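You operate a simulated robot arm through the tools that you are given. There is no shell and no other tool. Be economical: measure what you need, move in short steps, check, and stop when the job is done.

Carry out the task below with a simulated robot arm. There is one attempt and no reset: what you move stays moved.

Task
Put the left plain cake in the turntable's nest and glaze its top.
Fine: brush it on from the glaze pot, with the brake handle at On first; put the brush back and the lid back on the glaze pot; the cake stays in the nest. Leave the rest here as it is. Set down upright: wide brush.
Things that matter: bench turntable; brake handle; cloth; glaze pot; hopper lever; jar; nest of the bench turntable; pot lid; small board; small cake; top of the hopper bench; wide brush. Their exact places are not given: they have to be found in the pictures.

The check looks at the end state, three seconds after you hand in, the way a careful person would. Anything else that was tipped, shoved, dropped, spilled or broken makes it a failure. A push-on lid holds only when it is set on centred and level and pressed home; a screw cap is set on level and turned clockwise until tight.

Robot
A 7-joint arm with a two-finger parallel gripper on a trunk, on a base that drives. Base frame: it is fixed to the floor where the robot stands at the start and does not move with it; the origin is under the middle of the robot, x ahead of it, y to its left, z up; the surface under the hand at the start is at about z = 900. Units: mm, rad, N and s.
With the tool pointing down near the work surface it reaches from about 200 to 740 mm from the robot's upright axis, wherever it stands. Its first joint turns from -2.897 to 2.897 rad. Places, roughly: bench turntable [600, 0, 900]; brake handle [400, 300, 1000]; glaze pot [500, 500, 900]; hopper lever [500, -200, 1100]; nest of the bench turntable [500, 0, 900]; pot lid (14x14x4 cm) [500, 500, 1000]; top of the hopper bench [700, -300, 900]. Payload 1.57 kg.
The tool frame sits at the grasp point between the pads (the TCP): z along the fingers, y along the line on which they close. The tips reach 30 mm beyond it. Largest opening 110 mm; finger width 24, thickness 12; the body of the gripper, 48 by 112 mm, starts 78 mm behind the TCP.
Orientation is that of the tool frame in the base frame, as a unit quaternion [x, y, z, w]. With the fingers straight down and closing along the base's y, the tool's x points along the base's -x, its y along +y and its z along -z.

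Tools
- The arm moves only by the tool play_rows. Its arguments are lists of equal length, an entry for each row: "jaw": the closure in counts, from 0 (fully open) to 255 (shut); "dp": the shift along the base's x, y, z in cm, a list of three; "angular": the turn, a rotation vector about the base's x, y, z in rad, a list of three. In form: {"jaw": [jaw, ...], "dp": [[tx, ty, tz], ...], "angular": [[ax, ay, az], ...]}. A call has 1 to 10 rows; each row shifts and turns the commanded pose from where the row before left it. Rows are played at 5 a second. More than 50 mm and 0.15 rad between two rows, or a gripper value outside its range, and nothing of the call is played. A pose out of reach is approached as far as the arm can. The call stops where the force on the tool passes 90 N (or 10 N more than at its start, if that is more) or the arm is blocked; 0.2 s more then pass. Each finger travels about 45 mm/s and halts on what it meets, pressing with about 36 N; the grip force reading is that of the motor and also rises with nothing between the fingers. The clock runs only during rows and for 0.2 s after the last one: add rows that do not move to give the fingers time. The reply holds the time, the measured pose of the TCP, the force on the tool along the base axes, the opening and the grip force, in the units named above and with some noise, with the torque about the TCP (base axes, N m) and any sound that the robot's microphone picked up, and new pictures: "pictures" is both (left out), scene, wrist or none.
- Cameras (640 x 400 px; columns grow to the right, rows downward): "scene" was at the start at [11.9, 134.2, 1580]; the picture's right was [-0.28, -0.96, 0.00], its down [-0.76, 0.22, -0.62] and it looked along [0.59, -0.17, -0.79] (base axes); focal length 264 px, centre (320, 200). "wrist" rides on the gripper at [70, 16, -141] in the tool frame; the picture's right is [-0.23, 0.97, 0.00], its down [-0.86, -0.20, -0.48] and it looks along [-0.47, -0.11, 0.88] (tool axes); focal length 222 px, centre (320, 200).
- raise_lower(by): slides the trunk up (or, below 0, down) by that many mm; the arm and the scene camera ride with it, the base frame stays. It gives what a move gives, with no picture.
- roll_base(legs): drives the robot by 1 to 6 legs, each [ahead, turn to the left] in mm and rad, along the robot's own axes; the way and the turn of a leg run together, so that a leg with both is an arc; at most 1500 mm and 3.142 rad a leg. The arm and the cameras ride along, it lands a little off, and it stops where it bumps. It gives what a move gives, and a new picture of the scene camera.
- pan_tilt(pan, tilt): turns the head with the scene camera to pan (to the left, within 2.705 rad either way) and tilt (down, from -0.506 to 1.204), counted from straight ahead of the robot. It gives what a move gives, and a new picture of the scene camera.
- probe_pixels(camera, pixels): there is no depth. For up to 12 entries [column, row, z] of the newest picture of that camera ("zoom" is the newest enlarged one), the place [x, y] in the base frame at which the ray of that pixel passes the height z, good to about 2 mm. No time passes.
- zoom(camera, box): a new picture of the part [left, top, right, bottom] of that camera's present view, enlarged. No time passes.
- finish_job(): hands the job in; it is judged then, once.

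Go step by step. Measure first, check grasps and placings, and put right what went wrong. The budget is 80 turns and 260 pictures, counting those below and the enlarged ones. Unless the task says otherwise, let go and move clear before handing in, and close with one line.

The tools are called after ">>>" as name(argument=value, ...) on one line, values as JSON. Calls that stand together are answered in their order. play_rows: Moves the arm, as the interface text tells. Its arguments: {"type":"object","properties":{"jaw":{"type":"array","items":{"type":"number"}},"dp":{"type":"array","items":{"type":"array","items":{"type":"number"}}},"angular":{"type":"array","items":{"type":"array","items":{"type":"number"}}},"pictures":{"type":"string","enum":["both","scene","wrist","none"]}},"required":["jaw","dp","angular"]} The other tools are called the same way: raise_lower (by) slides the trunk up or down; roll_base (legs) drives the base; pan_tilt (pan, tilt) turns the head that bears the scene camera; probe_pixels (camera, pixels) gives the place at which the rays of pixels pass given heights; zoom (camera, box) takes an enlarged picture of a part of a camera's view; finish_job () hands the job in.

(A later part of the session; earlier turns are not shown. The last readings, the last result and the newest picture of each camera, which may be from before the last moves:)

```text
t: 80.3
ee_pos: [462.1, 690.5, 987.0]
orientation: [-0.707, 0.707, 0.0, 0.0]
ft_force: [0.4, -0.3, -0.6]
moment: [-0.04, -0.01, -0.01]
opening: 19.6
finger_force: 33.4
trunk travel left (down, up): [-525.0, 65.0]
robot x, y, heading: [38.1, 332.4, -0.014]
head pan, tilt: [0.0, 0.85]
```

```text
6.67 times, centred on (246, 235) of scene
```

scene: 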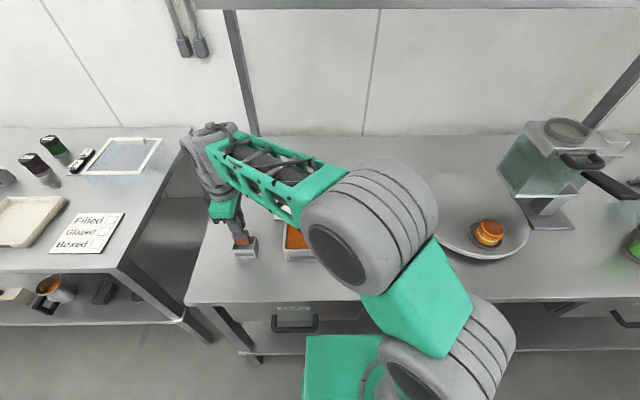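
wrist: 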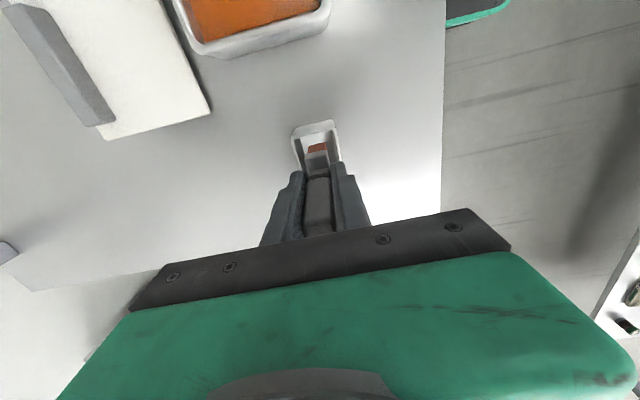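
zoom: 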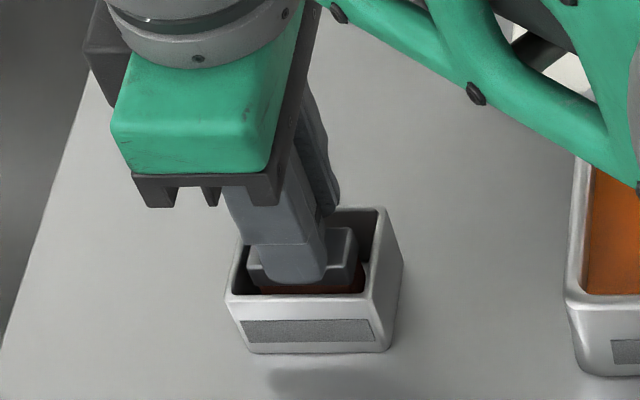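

Ferrule edge is now at the same image row (≈245) as originally, so it's nearly on the floor. A couple more small steps.

>>> play_rows(jaw=[255, 255, 255, 255], dp=[[0, 0, -0.15], [0, 0, -0.15], [0, 0, -0.1], [0, 0, 0]], angular=[[0, 0, 0], [0, 0, 0], [0, 0, 0], [0, 0, 0]], pictures="none")

>>> zoom(camera="scene", box=[206, 205, 286, 265])

```text
t: 81.3
ee_pos: [461.4, 689.7, 984.7]
orientation: [-0.707, 0.707, 0.001, 0.0]
ft_force: [0.2, -0.3, 4.4]
moment: [-0.03, 0.03, 0.02]
opening: 19.9
finger_force: 33.6
trunk travel left (down, up): [-525.0, 65.0]
robot x, y, heading: [39.3, 331.6, -0.012]
head pan, tilt: [0.0, 0.85]
```

```text
6.67 times, centred on (246, 235) of scene
```

zoom: 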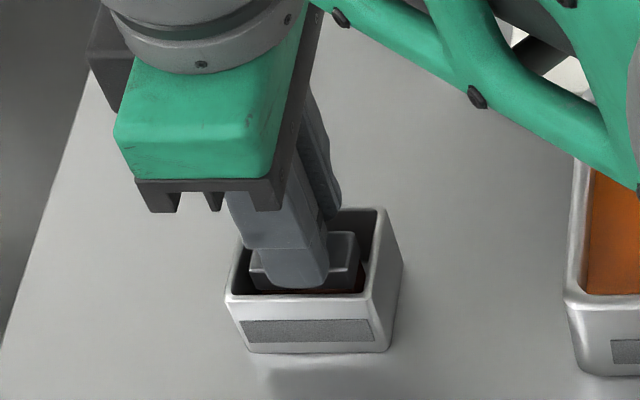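

Contact (≈5 N). Release and lift straight up.

>>> play_rows(jaw=[215, 190, 140, 100, 100, 100, 100, 100, 100, 100], dp=[[0, 0, 0], [0, 0, 0], [0, 0, 0], [0, 0, 0], [0, 0, 2], [0, 0, 4], [0, 0, 4], [0, 0, 4], [0, 0, 4], [0, 0, 0]], angular=[[0, 0, 0], [0, 0, 0], [0, 0, 0], [0, 0, 0], [0, 0, 0], [0, 0, 0], [0, 0, 0], [0, 0, 0], [0, 0, 0], [0, 0, 0]])

>>> zoom(camera="scene", box=[206, 205, 286, 265])

>>> zoom(camera="wrist", box=[260, 120, 380, 220])

```text
t: 83.5
ee_pos: [461.7, 691.9, 1162.6]
orientation: [0.707, -0.707, 0.0, 0.0]
ft_force: [-0.5, -0.6, 0.5]
moment: [0.0, -0.01, 0.02]
opening: 66.7
finger_force: 0.1
trunk travel left (down, up): [-525.0, 65.0]
robot x, y, heading: [43.8, 333.0, -0.013]
head pan, tilt: [0.0, 0.85]
```

scene: 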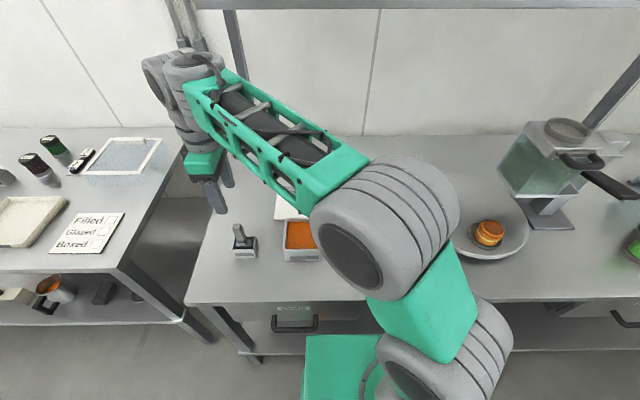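
wrist: 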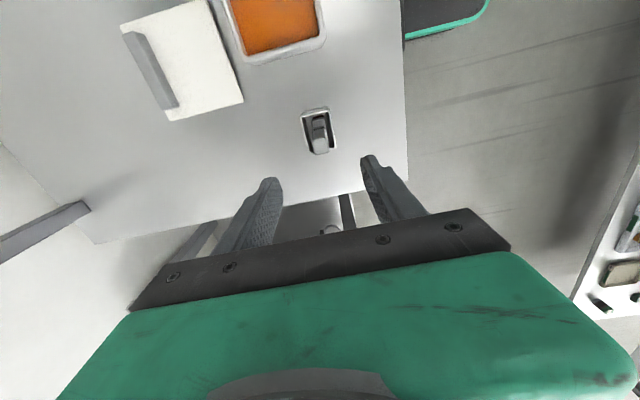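

```text
6.67 times, centred on (246, 235) of scene
```

zoom: 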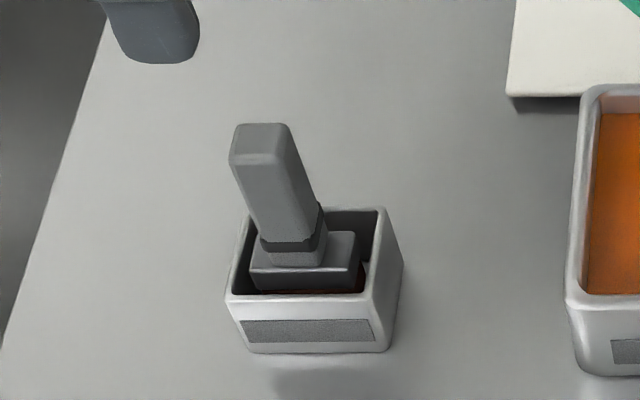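

```text
4.00 times, centred on (320, 170) of wrist
```

zoom: 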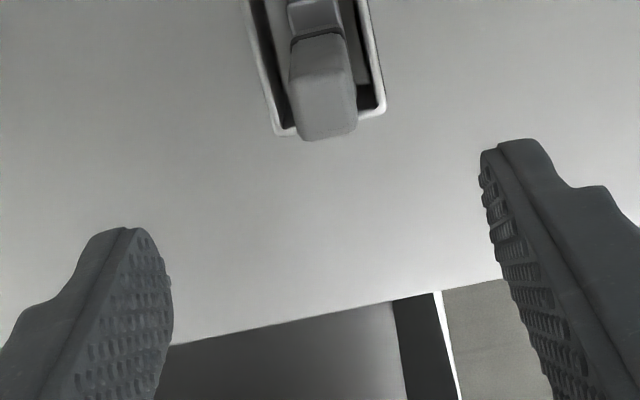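

The brush stands upright in its stand. Now back to the lid: approach over the bar at (696,560.5).

>>> play_rows(jaw=[100, 100, 100, 100, 100, 100, 100, 100, 100, 100], dp=[[4, -2.2, -1], [4, -2.2, -1.5], [4, -2.2, -1.5], [4, -2.2, -1], [4, -2.2, 0], [3.4, -2.15, 0], [0, 0, -4], [0, 0, -4], [0, 0, -3.2], [0, 0, 0]], angular=[[0, 0, 0], [0, 0, 0], [0, 0, 0], [0, 0, 0], [0, 0, 0], [0, 0, 0], [0, 0, 0], [0, 0, 0], [0, 0, 0], [0, 0, 0]])

>>> zoom(camera="scene", box=[240, 160, 352, 230])

>>> zoom(camera="wrist", box=[200, 60, 440, 230])

```text
t: 85.7
ee_pos: [696.7, 560.5, 1000.4]
orientation: [0.707, -0.707, -0.001, 0.0]
ft_force: [0.4, -1.0, 0.5]
moment: [-0.04, 0.03, -0.01]
opening: 66.7
finger_force: 0.0
trunk travel left (down, up): [-525.0, 65.0]
robot x, y, heading: [42.4, 332.2, -0.014]
head pan, tilt: [0.0, 0.85]
```

scene: 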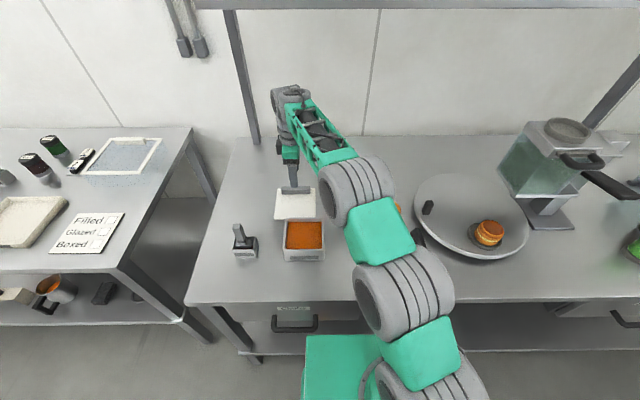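
wrist: 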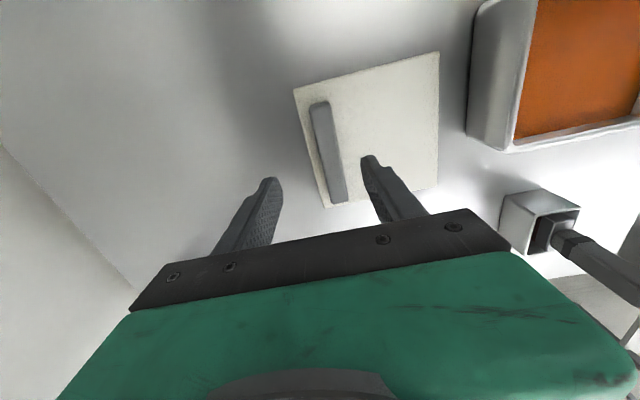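

```text
5.71 times, centred on (296, 195) of scene
```

zoom: 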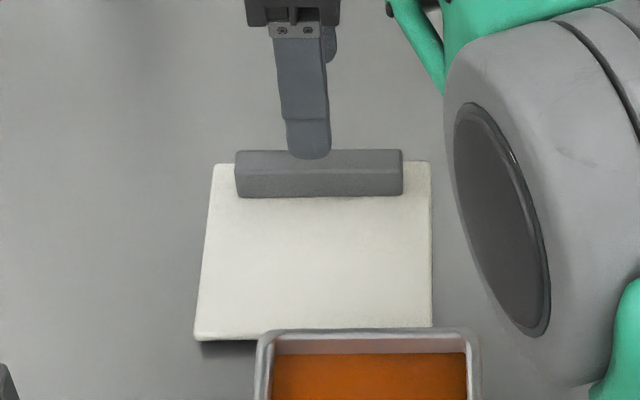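

```text
2.35 times, centred on (320, 145) of wrist
```

zoom: 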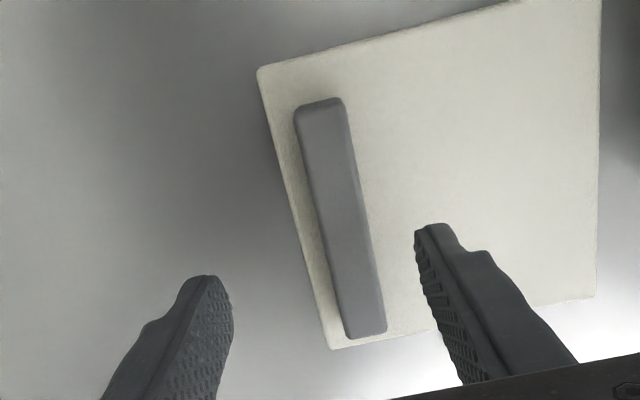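

Lid settled slightly lower/different than at contact; triangulating its plate height before regrasp.

>>> probe_pixels(camera="scene", pixels=[[277.7, 188.5, 905], [277.7, 188.5, 915], [315.5, 188.4, 905], [315.5, 188.4, 915], [274.1, 219.2, 905], [274.1, 219.2, 915], [315.7, 217.4, 905], [281.1, 186.4, 930]])

>>> probe_pixels(camera="wrist", pixels=[[293.4, 89.8, 905], [293.4, 89.8, 915], [324.4, 208.1, 905], [324.4, 208.1, 915], [438.5, 52, 905], [438.5, 52, 915], [332, 152, 930]])

```text
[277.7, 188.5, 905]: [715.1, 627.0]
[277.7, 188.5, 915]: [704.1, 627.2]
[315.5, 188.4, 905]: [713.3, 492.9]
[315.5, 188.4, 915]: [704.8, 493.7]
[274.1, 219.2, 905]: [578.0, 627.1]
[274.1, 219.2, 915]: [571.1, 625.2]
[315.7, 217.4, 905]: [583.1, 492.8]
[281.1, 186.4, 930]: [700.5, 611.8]
```

```text
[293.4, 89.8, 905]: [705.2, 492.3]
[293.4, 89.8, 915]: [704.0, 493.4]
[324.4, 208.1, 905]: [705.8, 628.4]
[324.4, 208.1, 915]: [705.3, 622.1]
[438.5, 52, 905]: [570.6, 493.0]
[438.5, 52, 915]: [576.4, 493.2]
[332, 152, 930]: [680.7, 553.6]
```

Lid now spans x 572–705, y 493–627, plate top z≈912; so the bar centre is at x≈683. Shift −13 mm, descend to TCP z≈946, and grip.

>>> play_rows(jaw=[100, 100, 100, 100, 180, 255, 255, 255, 255], dp=[[-1.35, 0, 0], [0, 0, -3], [0, 0, -1.5], [0, 0, -0.9], [0, 0, 0], [0, 0, 0], [0, 0, 0], [0, 0, 0], [0, 0, 0]], angular=[[0, 0, 0], [0, 0, 0], [0, 0, 0], [0, 0, 0], [0, 0, 0], [0, 0, 0], [0, 0, 0], [0, 0, 0], [0, 0, 0]])

>>> zoom(camera="scene", box=[240, 160, 352, 230])

>>> zoom(camera="wrist", box=[200, 40, 480, 215])

```text
t: 87.7
ee_pos: [682.5, 560.5, 947.8]
orientation: [-0.707, 0.707, 0.0, 0.0]
ft_force: [0.1, -0.7, 1.2]
moment: [0.01, -0.02, -0.02]
opening: 19.0
finger_force: 32.0
trunk travel left (down, up): [-525.0, 65.0]
robot x, y, heading: [42.8, 328.1, -0.013]
head pan, tilt: [0.0, 0.85]
```

scene: 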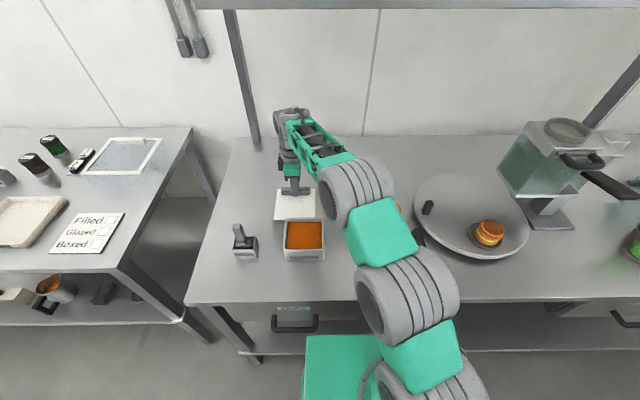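
wrist: 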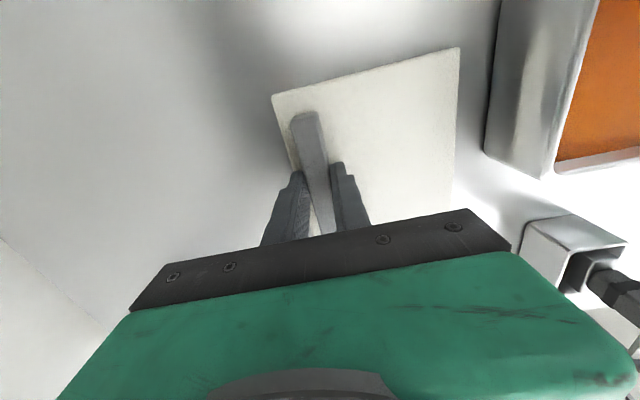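

```text
5.71 times, centred on (296, 195) of scene
```

zoom: 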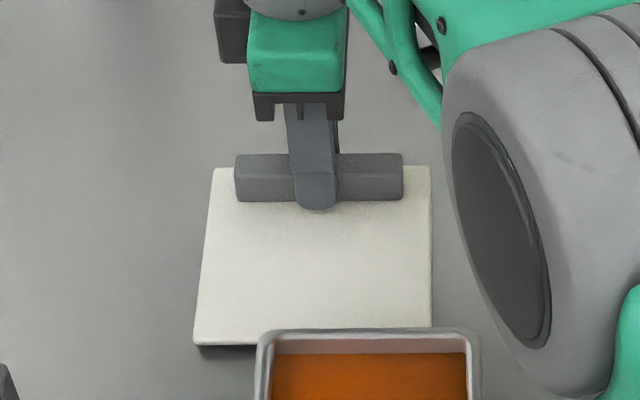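

```text
2.29 times, centred on (340, 128) of wrist
```

zoom: 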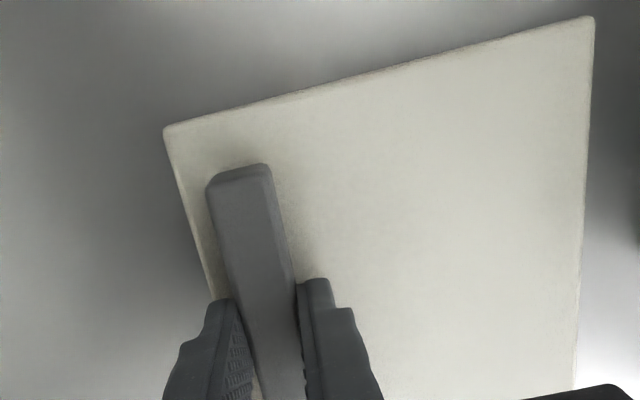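

Grip view matches the original grasp. Lift and carry above the pot, hover at TCP z≈1030 for checking.

>>> play_rows(jaw=[255, 255, 255, 255, 255, 255, 255, 255, 255, 255], dp=[[0, 0, 2], [0, 0, 4], [0, 0, 4], [0, 0, 2], [-3.8, -0.9, 0], [-3.7, -0.9, 0], [-3.7, -0.9, 0], [-3.65, -0.85, 0], [0, 0, -3.5], [0, 0, 0]], angular=[[0, 0, 0], [0, 0, 0], [0, 0, 0], [0, 0, 0], [0, 0, 0], [0, 0, 0], [0, 0, 0], [0, 0, 0], [0, 0, 0], [0, 0, 0]])

>>> zoom(camera="scene", box=[240, 185, 368, 265])

>>> zoom(camera="wrist", box=[200, 20, 520, 220])

```text
t: 89.9
ee_pos: [534.5, 524.7, 1033.3]
orientation: [0.708, -0.707, 0.0, 0.0]
ft_force: [0.0, -0.1, 0.4]
moment: [0.01, -0.02, -0.02]
opening: 19.1
finger_force: 33.5
trunk travel left (down, up): [-525.0, 65.0]
robot x, y, heading: [38.5, 331.4, -0.014]
head pan, tilt: [0.0, 0.85]
```

scene: 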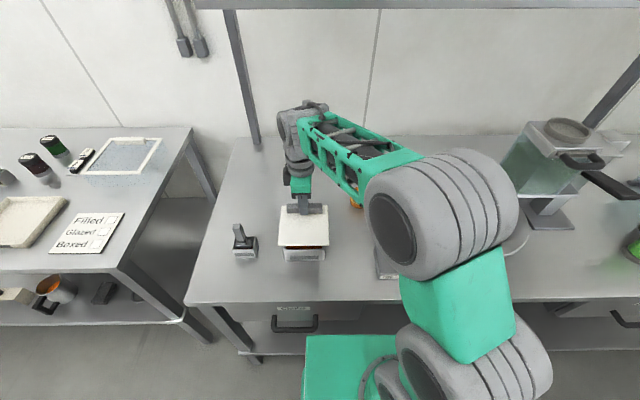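
wrist: 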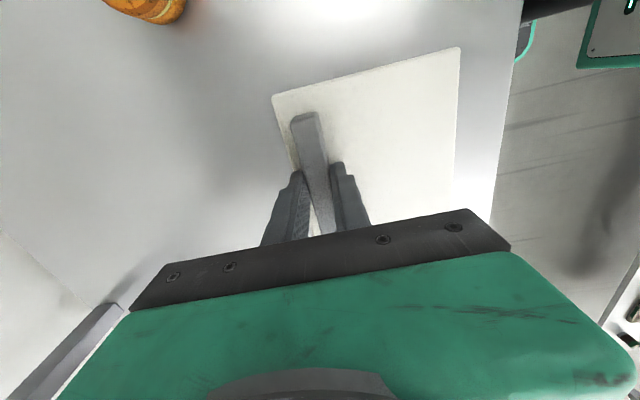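

```text
5.00 times, centred on (304, 225) of scene
```

zoom: 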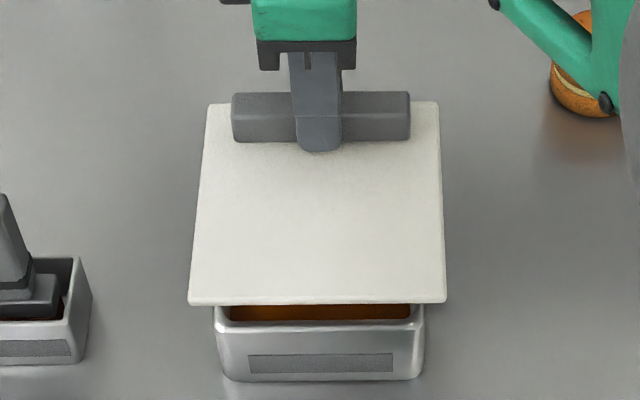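

```text
2.00 times, centred on (360, 120) of wrist
```

zoom: 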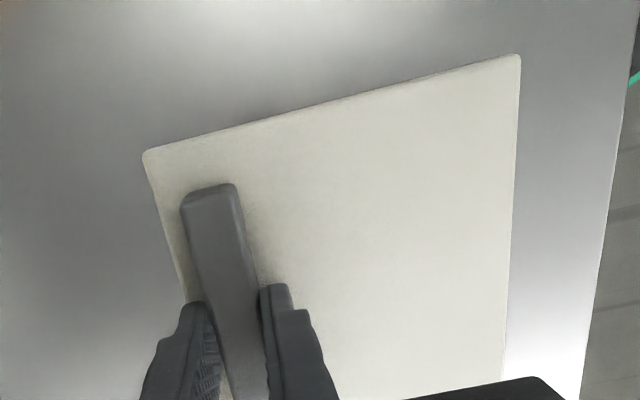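

>>> probe_pixels(camera="scene", pixels=[[277.8, 245.8, 999], [329, 245.4, 999], [281.6, 205.8, 999], [327.6, 205.4, 999], [277.8, 245.8, 993], [329, 245.4, 993]])

>>> probe_pixels(camera="wrist", pixels=[[271.5, 95.5, 999], [460, 47, 999], [460, 47, 993], [460, 47, 985]])

```text
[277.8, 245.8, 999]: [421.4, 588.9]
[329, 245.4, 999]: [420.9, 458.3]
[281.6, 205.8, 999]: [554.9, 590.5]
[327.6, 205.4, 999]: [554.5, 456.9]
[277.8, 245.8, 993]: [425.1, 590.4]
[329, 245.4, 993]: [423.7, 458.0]
```

```text
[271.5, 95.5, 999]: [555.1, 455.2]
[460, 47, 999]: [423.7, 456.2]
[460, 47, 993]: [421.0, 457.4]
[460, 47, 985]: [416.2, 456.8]
```

Lid at centre ≈(488,524), within ~1 mm of its original place (487,525). Lower it with a 1 mm correction.

>>> play_rows(jaw=[255, 255, 255, 255, 255, 255], dp=[[-0.1, 0.1, -1], [0, 0, -1], [0, 0, -0.6], [0, 0, -0.4], [0, 0, -0.3], [0, 0, 0]], angular=[[0, 0, 0], [0, 0, 0], [0, 0, 0], [0, 0, 0], [0, 0, 0], [0, 0, 0]])

>>> zoom(camera="scene", box=[240, 185, 368, 265])

>>> zoom(camera="wrist", box=[200, 20, 520, 220])

```text
t: 91.3
ee_pos: [533.6, 524.9, 1003.1]
orientation: [0.707, -0.707, 0.001, -0.001]
ft_force: [-2.3, 0.9, 11.0]
moment: [-0.28, 0.14, 0.01]
opening: 18.9
finger_force: 33.0
trunk travel left (down, up): [-525.0, 65.0]
robot x, y, heading: [40.8, 330.8, -0.01]
head pan, tilt: [0.0, 0.85]
```

scene: 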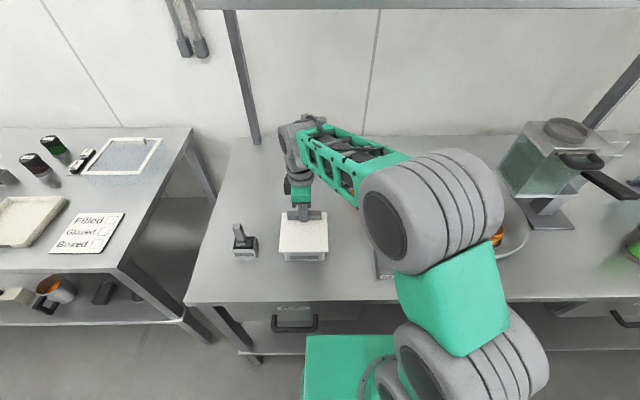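
wrist: 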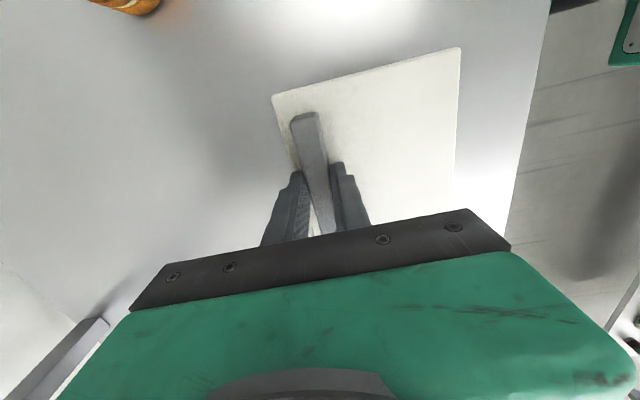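

```text
5.00 times, centred on (304, 225) of scene
```

zoom: 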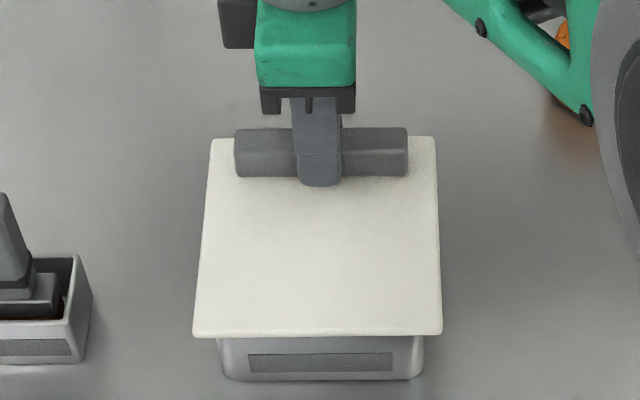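

```text
2.00 times, centred on (360, 120) of wrist
```

zoom: 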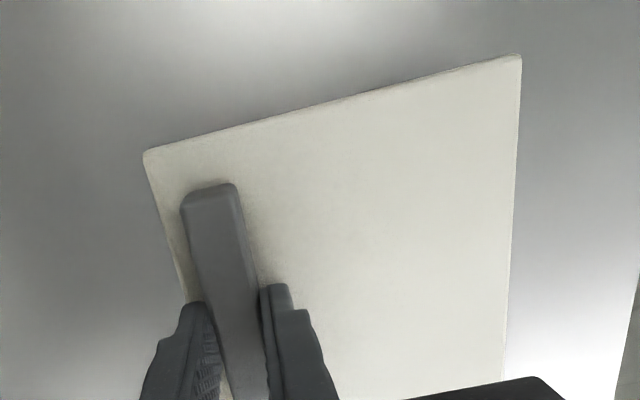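

Contact (11 N) about 3 mm above original height. Push down a bit more.

>>> play_rows(jaw=[255, 255, 255, 255], dp=[[0, 0, -0.2], [0, 0, -0.2], [0, 0, -0.2], [0, 0, 0]], angular=[[0, 0, 0], [0, 0, 0], [0, 0, 0], [0, 0, 0]], pictures="none")

>>> zoom(camera="scene", box=[240, 185, 368, 265])

```text
t: 92.3
ee_pos: [533.9, 525.6, 996.8]
orientation: [-0.707, 0.707, -0.001, 0.003]
ft_force: [4.0, 3.8, 36.3]
moment: [0.15, 0.24, -0.01]
opening: 19.0
finger_force: 32.7
trunk travel left (down, up): [-525.0, 65.0]
robot x, y, heading: [43.1, 332.7, -0.015]
head pan, tilt: [0.0, 0.85]
```

```text
5.00 times, centred on (304, 225) of scene
```

zoom: 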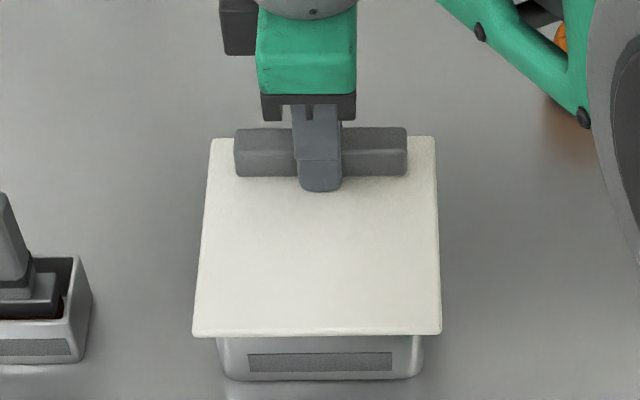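

The fingers slid on the bar while the lid stayed; image rows are ~1.3 px off the original, so it may be ~4 mm too far +x and not seated. Triangulate precisely.

>>> zoom(camera="wrist", box=[240, 30, 400, 130])

>>> zoom(camera="wrist", box=[380, 20, 540, 120])

>>> zoom(camera="scene", box=[264, 205, 344, 265])

```text
4.00 times, centred on (320, 80) of wrist
```

zoom: 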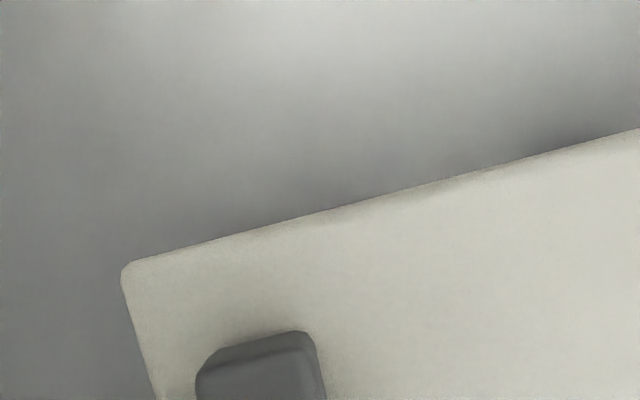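

```text
4.00 times, centred on (460, 70) of wrist
```

zoom: 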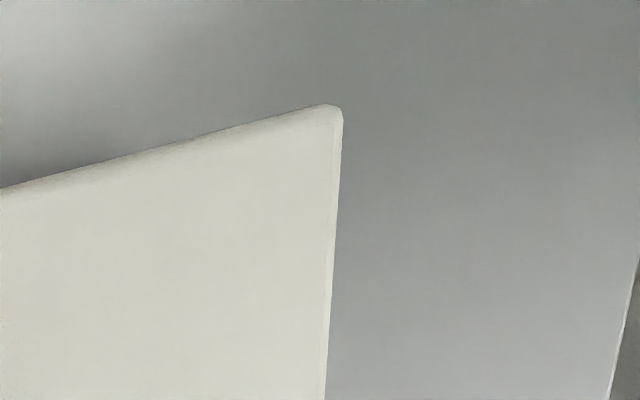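

```text
6.67 times, centred on (304, 235) of scene
```

zoom: 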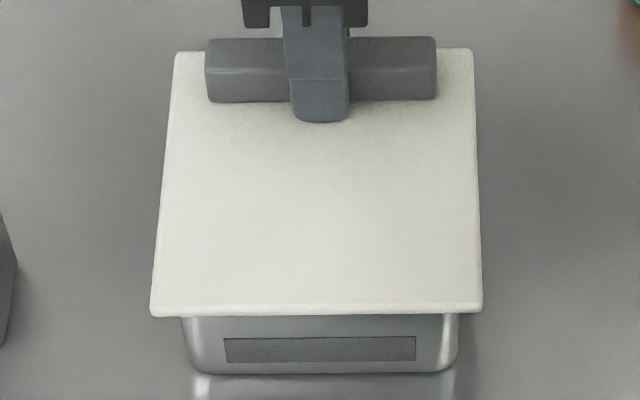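

>>> probe_pixels(camera="wrist", pixels=[[270.5, 96.2, 960], [270.5, 96.2, 966], [465.5, 46.5, 960], [465.5, 46.5, 966], [465.5, 46.5, 972]])

>>> probe_pixels(camera="scene", pixels=[[327, 212.5, 960], [327, 212.5, 966], [328.3, 251.5, 960], [328.3, 251.5, 966], [328.3, 251.5, 972], [278.5, 252.2, 966], [282.2, 213, 966]])

```text
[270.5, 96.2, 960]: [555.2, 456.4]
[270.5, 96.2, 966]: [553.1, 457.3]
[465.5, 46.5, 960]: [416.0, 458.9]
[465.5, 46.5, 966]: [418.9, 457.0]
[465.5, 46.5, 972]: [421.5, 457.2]
```

```text
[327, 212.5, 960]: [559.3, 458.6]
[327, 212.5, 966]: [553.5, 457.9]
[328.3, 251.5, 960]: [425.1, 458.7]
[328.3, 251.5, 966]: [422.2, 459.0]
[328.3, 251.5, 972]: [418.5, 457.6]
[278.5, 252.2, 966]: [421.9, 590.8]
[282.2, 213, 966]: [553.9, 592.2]
```

Lid is in the right xy place (x 419–553, y 458–591) but ~5 mm too high (z≈967 vs 962): not pressed home. Release, then press with closed fingertips at the lid's centre.

>>> play_rows(jaw=[255, 200, 160, 160, 160, 160, 255, 255, 255, 255], dp=[[0, 0, 0.3], [0, 0, 0], [0, 0, 0], [0, 0, 3], [0, 0, 4], [0, 0, 0], [-2.35, 0, 0], [-2.35, 0, 0], [0, 0, 0], [0, 0, 0]], angular=[[0, 0, 0], [0, 0, 0], [0, 0, 0], [0, 0, 0], [0, 0, 0], [0, 0, 0], [0, 0, 0], [0, 0, 0], [0, 0, 0], [0, 0, 0]], pictures="wrist")

>>> zoom(camera="scene", box=[264, 205, 344, 265])

```text
t: 94.5
ee_pos: [485.9, 525.8, 1068.7]
orientation: [-0.707, 0.707, 0.001, 0.001]
ft_force: [-0.9, -0.9, -0.3]
moment: [0.02, 0.0, 0.03]
opening: 0.1
finger_force: 20.8
trunk travel left (down, up): [-525.0, 65.0]
robot x, y, heading: [40.5, 331.8, -0.011]
head pan, tilt: [0.0, 0.85]
```

wrist: 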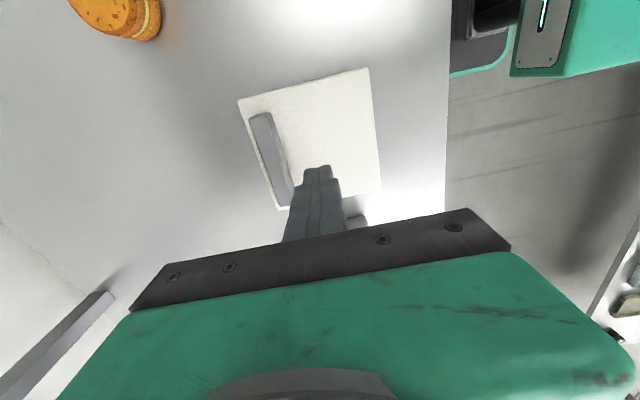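

```text
6.67 times, centred on (304, 235) of scene
```

zoom: 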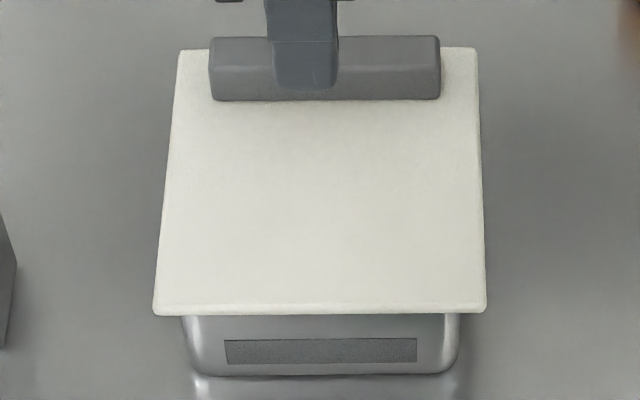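

Press at the centre: descend to near contact, then small steps.

>>> play_rows(jaw=[255, 255, 255, 255, 255, 255, 255], dp=[[0, 0, -4], [0, 0, -2.5], [0, 0, -0.5], [0, 0, -0.3], [0, 0, -0.3], [0, 0, -0.3], [0, 0, 0]], angular=[[0, 0, 0], [0, 0, 0], [0, 0, 0], [0, 0, 0], [0, 0, 0], [0, 0, 0], [0, 0, 0]], pictures="none")

>>> zoom(camera="scene", box=[264, 205, 344, 265])

```text
t: 96.1
ee_pos: [485.5, 525.2, 996.6]
orientation: [0.708, -0.706, 0.003, -0.009]
ft_force: [-8.7, -1.8, 72.5]
moment: [-0.35, 0.34, -0.03]
opening: 0.0
finger_force: 21.5
trunk travel left (down, up): [-525.0, 65.0]
robot x, y, heading: [41.7, 331.9, -0.016]
head pan, tilt: [0.0, 0.85]
```

```text
6.67 times, centred on (304, 235) of scene
```

zoom: 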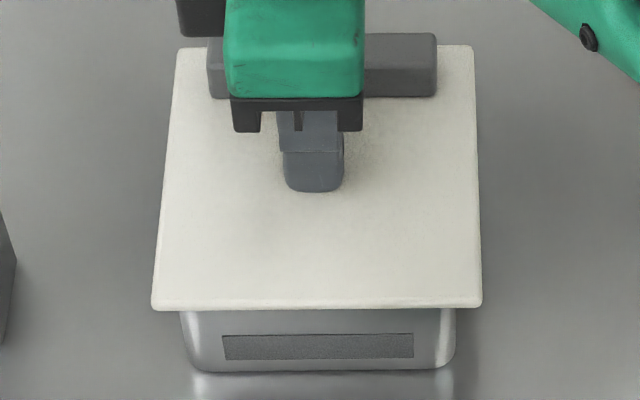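

72 N and the lid top remains at z≈966. Check alignment against the pot rim measured while open.

>>> probe_pixels(camera="scene", pixels=[[283, 251, 955], [325, 251, 955], [285, 217.6, 955], [324, 217.4, 955], [287, 234, 945], [321.8, 234, 945]])

>>> play_rows(jaw=[255, 255, 255, 255, 255], dp=[[0, 0, 1.5], [0, 0, 4], [-4, 0, 4.9], [-4, 0, 0], [0, 0, 0]], angular=[[0, 0, 0], [0, 0, 0], [0, 0, 0], [0, 0, 0], [0, 0, 0]])

>>> zoom(camera="scene", box=[264, 205, 344, 265])

>>> zoom(camera="wrist", box=[200, 60, 400, 185])

```text
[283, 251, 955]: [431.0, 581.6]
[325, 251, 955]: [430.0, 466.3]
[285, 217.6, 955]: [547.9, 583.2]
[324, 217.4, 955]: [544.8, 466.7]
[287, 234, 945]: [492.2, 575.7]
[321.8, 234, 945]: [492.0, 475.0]
```

```text
refused: row 3 steps farther than a row can; nothing moved
```

```text
6.67 times, centred on (304, 235) of scene
```

zoom: 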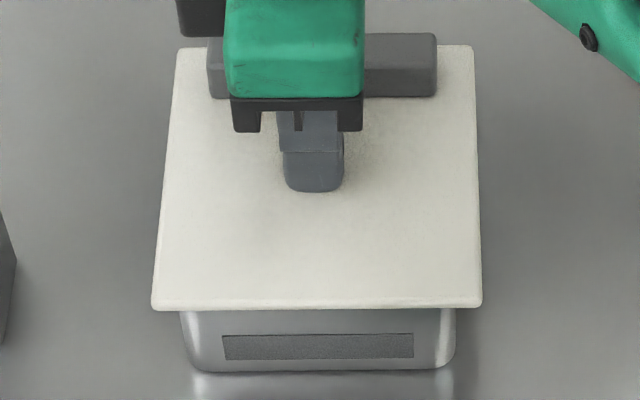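

```text
3.20 times, centred on (300, 122) of wrist
```

zoom: 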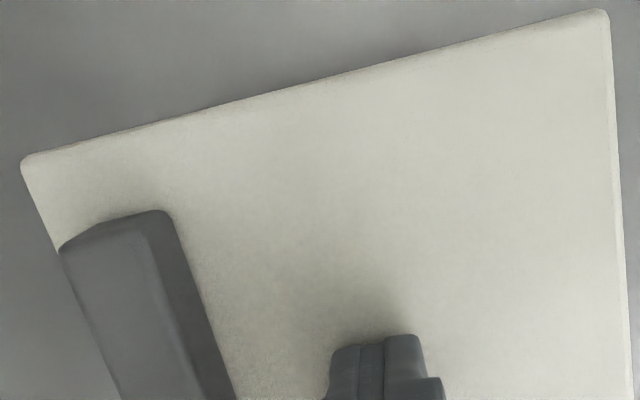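

Comparing with the zoom taken while first gripping (lid corners (278.5,252.5),(328.5,251.8),(282,213),(327,212.8)), the lid now matches within 0.3 px, so it's at its original height and pressed with 72 N. Retreat and verify.

>>> play_rows(jaw=[255, 255, 255, 255, 255, 255], dp=[[0, 0, 1.5], [0, 0, 4], [0, 0, 4.5], [-2.5, 0, 4], [-2.5, -1.8, 2], [0, 0, 0]], angular=[[0, 0, 0], [0, 0, 0], [0, 0, 0], [0, 0, 0], [0, 0, 0], [0, 0, 0]])

>>> zoom(camera="scene", box=[220, 195, 348, 275])

>>> zoom(camera="wrist", box=[220, 40, 420, 200])

```text
t: 97.5
ee_pos: [434.1, 505.6, 1147.7]
orientation: [-0.707, 0.707, 0.0, 0.001]
ft_force: [0.4, 0.6, -0.1]
moment: [-0.04, 0.01, -0.01]
opening: 0.2
finger_force: 21.3
trunk travel left (down, up): [-525.0, 65.0]
robot x, y, heading: [41.3, 331.0, -0.013]
head pan, tilt: [0.0, 0.85]
```

scene: 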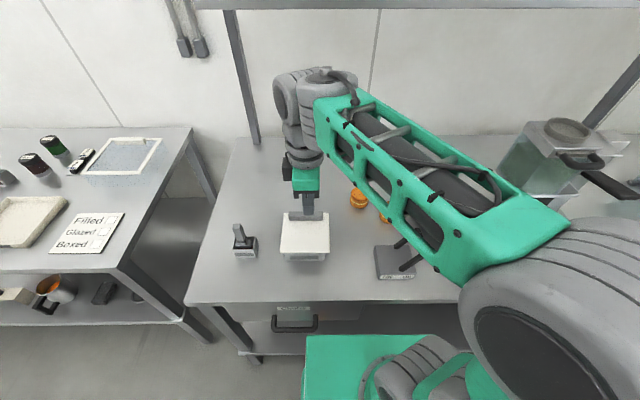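
wrist: 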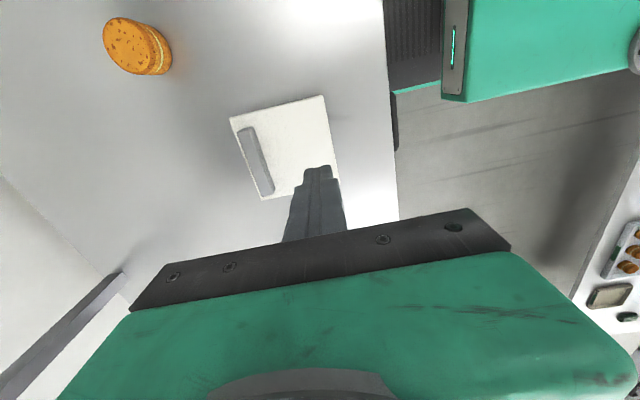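

```text
5.00 times, centred on (284, 235) of scene
```

zoom: 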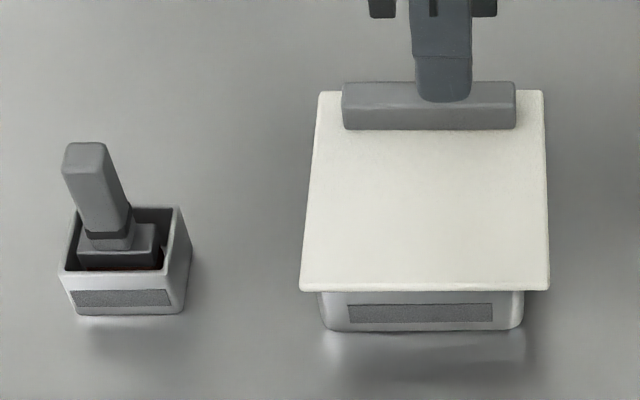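

```text
2.50 times, centred on (320, 120) of wrist
5 turns are left
```

zoom: 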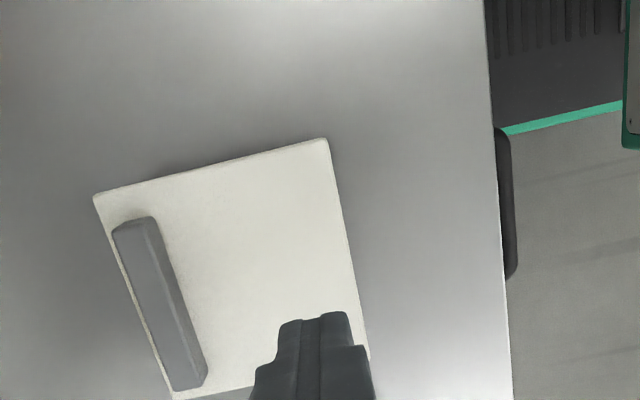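

Rows match the original height, but relative to the pot label the lid has slid ~3 mm toward −y during retreat (column centre 424.5 vs 418.5). I'll regrip the bar and nudge it back +y.

>>> play_rows(jaw=[160, 160, 160, 160, 160, 160, 255, 255, 255, 255], dp=[[4.9, 0.8, 0], [4.9, 0.8, 0], [0.15, 0, -4.9], [0, 0, -4.9], [0, 0, -3.5], [0, 0, -1.6], [0, 0, 0], [0, 0, 0], [0, 0, 0], [0, 0.32, -0.1]], angular=[[0, 0, 0], [0, 0, 0], [0, 0, 0], [0, 0, 0], [0, 0, 0], [0, 0, 0], [0, 0, 0], [0, 0, 0], [0, 0, 0], [0, 0, 0]], pictures="none")

>>> zoom(camera="scene", box=[264, 205, 344, 265])

```text
t: 99.7
ee_pos: [535.2, 524.7, 998.4]
orientation: [-0.707, 0.707, 0.0, 0.0]
ft_force: [-1.8, -0.6, 2.3]
moment: [-0.11, 0.11, -0.04]
opening: 18.9
finger_force: 33.1
trunk travel left (down, up): [-525.0, 65.0]
robot x, y, heading: [41.0, 331.5, -0.014]
head pan, tilt: [0.0, 0.85]
```

```text
6.67 times, centred on (304, 235) of scene
4 turns are left
```

zoom: 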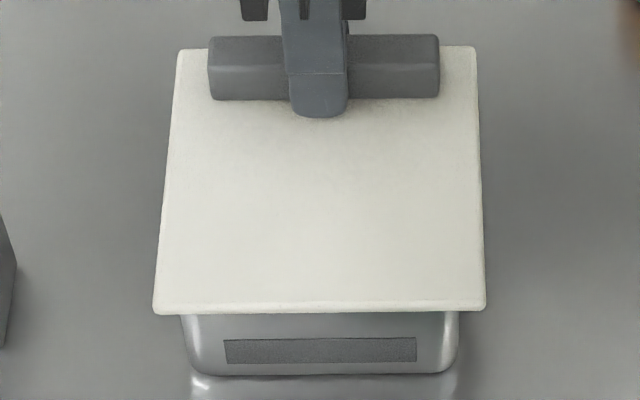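

Relative to the label the lid is within ~1 mm in y and x. Nudge +1.2 mm y, −1.2 mm x, push down, unload, release gently and lift.

>>> play_rows(jaw=[255, 255, 255, 255, 225, 200, 160, 160, 160, 160], dp=[[-0.12, 0.12, 0], [0, 0, -0.35], [0, 0, -0.2], [0, 0, 0.45], [0, 0, 0], [0, 0, 0], [0, 0, 0], [0, 0, 3], [0, 0, 4.5], [0, 0, 4.5]], angular=[[0, 0, 0], [0, 0, 0], [0, 0, 0], [0, 0, 0], [0, 0, 0], [0, 0, 0], [0, 0, 0], [0, 0, 0], [0, 0, 0], [0, 0, 0]], pictures="wrist")

>>> zoom(camera="scene", box=[264, 205, 344, 265])

>>> zoom(camera="scene", box=[220, 195, 348, 275])

```text
t: 101.9
ee_pos: [534.7, 527.6, 1117.9]
orientation: [0.707, -0.707, 0.0, 0.002]
ft_force: [0.3, 0.7, 0.7]
moment: [0.02, 0.02, -0.03]
opening: 41.0
finger_force: 0.1
trunk travel left (down, up): [-525.0, 65.0]
robot x, y, heading: [42.8, 333.7, -0.012]
head pan, tilt: [0.0, 0.85]
```

wrist: 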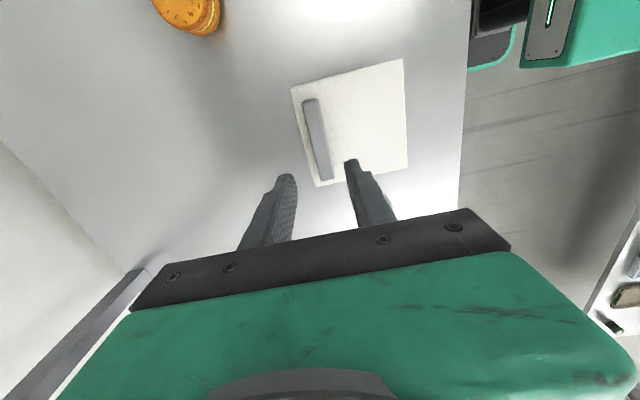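

```text
6.67 times, centred on (304, 235) of scene
```

zoom: 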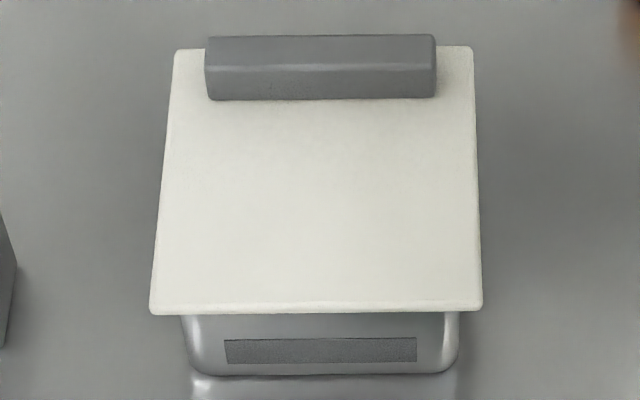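

```text
5.00 times, centred on (284, 235) of scene
3 turns are left
```

zoom: 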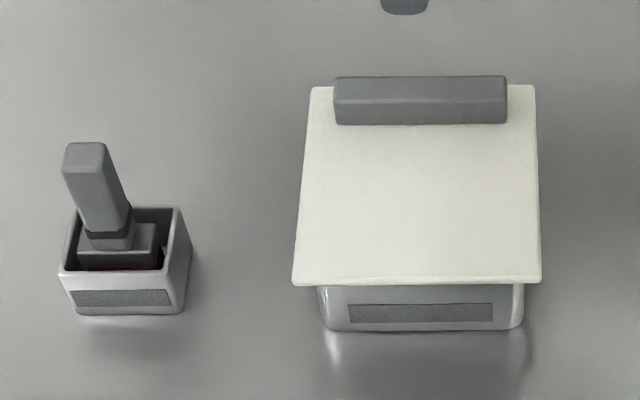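

Columns are now right (within 1 mm), but the rows show the lid riding ~5 mm high. I'll press at the centre with closed fingertips while working it slightly −y/−x so it drops home, unload gradually, lift and check.

>>> play_rows(jaw=[255, 255, 255, 255, 255, 255, 255, 255, 255, 255], dp=[[-4.75, -0.2, 0], [0, 0, -4.9], [0, 0, -4.9], [0, 0, -1.9], [0, 0, -0.5], [0, -0.15, -0.2], [-0.15, -0.1, 0], [0.05, 0.05, 0], [0, 0, -0.2], [0, 0, 0]], angular=[[0, 0, 0], [0, 0, 0], [0, 0, 0], [0, 0, 0], [0, 0, 0], [0, 0, 0], [0, 0, 0], [0, 0, 0], [0, 0, 0], [0, 0, 0]], pictures="none")

>>> play_rows(jaw=[255, 255, 255, 255, 255, 255, 255, 255, 255], dp=[[0, 0, 0.2], [0, 0, 0.2], [0, 0, 0.2], [0, 0, 0.2], [0, 0, 1], [0, 0, 4], [0, 0, 4.5], [-4, -1.5, 2], [0, 0, 0]], angular=[[0, 0, 0], [0, 0, 0], [0, 0, 0], [0, 0, 0], [0, 0, 0], [0, 0, 0], [0, 0, 0], [0, 0, 0], [0, 0, 0]])

>>> zoom(camera="scene", box=[220, 195, 348, 275])

>>> zoom(camera="wrist", box=[220, 40, 420, 200])

```text
t: 104.1
ee_pos: [486.0, 525.6, 996.2]
orientation: [0.708, -0.706, 0.002, -0.005]
ft_force: [-1.7, 11.9, 51.8]
moment: [0.19, 0.1, 0.2]
opening: 0.0
finger_force: 21.1
trunk travel left (down, up): [-525.0, 65.0]
robot x, y, heading: [41.5, 332.8, -0.012]
head pan, tilt: [0.0, 0.85]
```

```text
t: 106.1
ee_pos: [444.5, 506.0, 1115.8]
orientation: [0.708, -0.707, 0.0, -0.001]
ft_force: [0.3, -0.1, 0.9]
moment: [0.0, 0.0, 0.02]
opening: 0.1
finger_force: 20.9
trunk travel left (down, up): [-525.0, 65.0]
robot x, y, heading: [42.5, 331.8, -0.015]
head pan, tilt: [0.0, 0.85]
```

scene: 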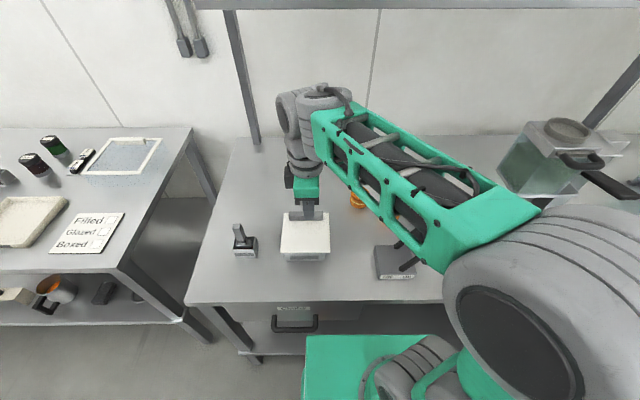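
wrist: 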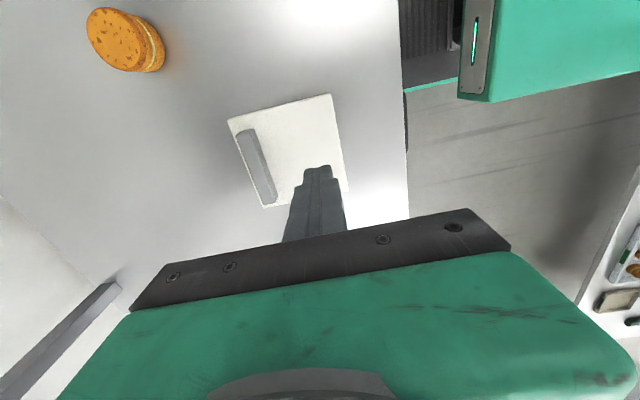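

```text
5.00 times, centred on (284, 235) of scene
```

zoom: 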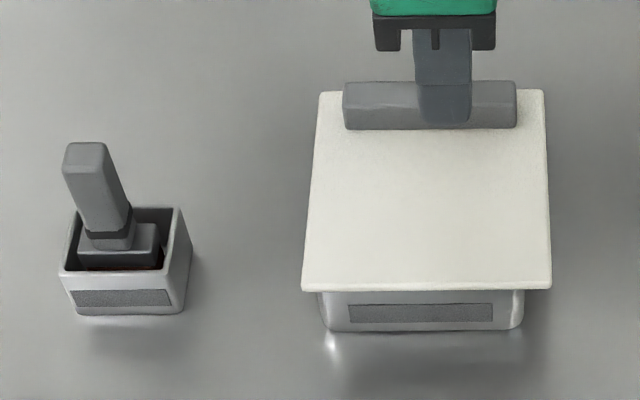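

```text
2.50 times, centred on (320, 120) of wrist
2 turns are left
```

zoom: 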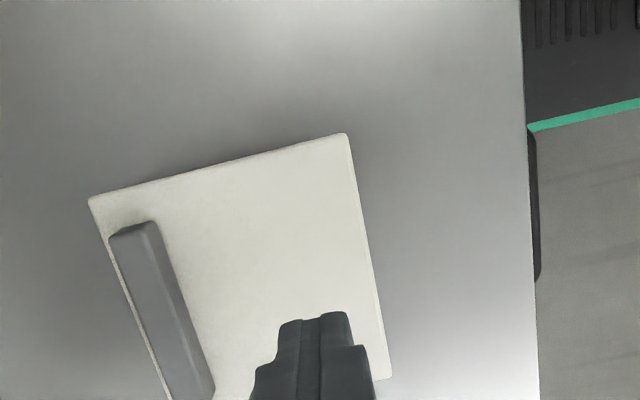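

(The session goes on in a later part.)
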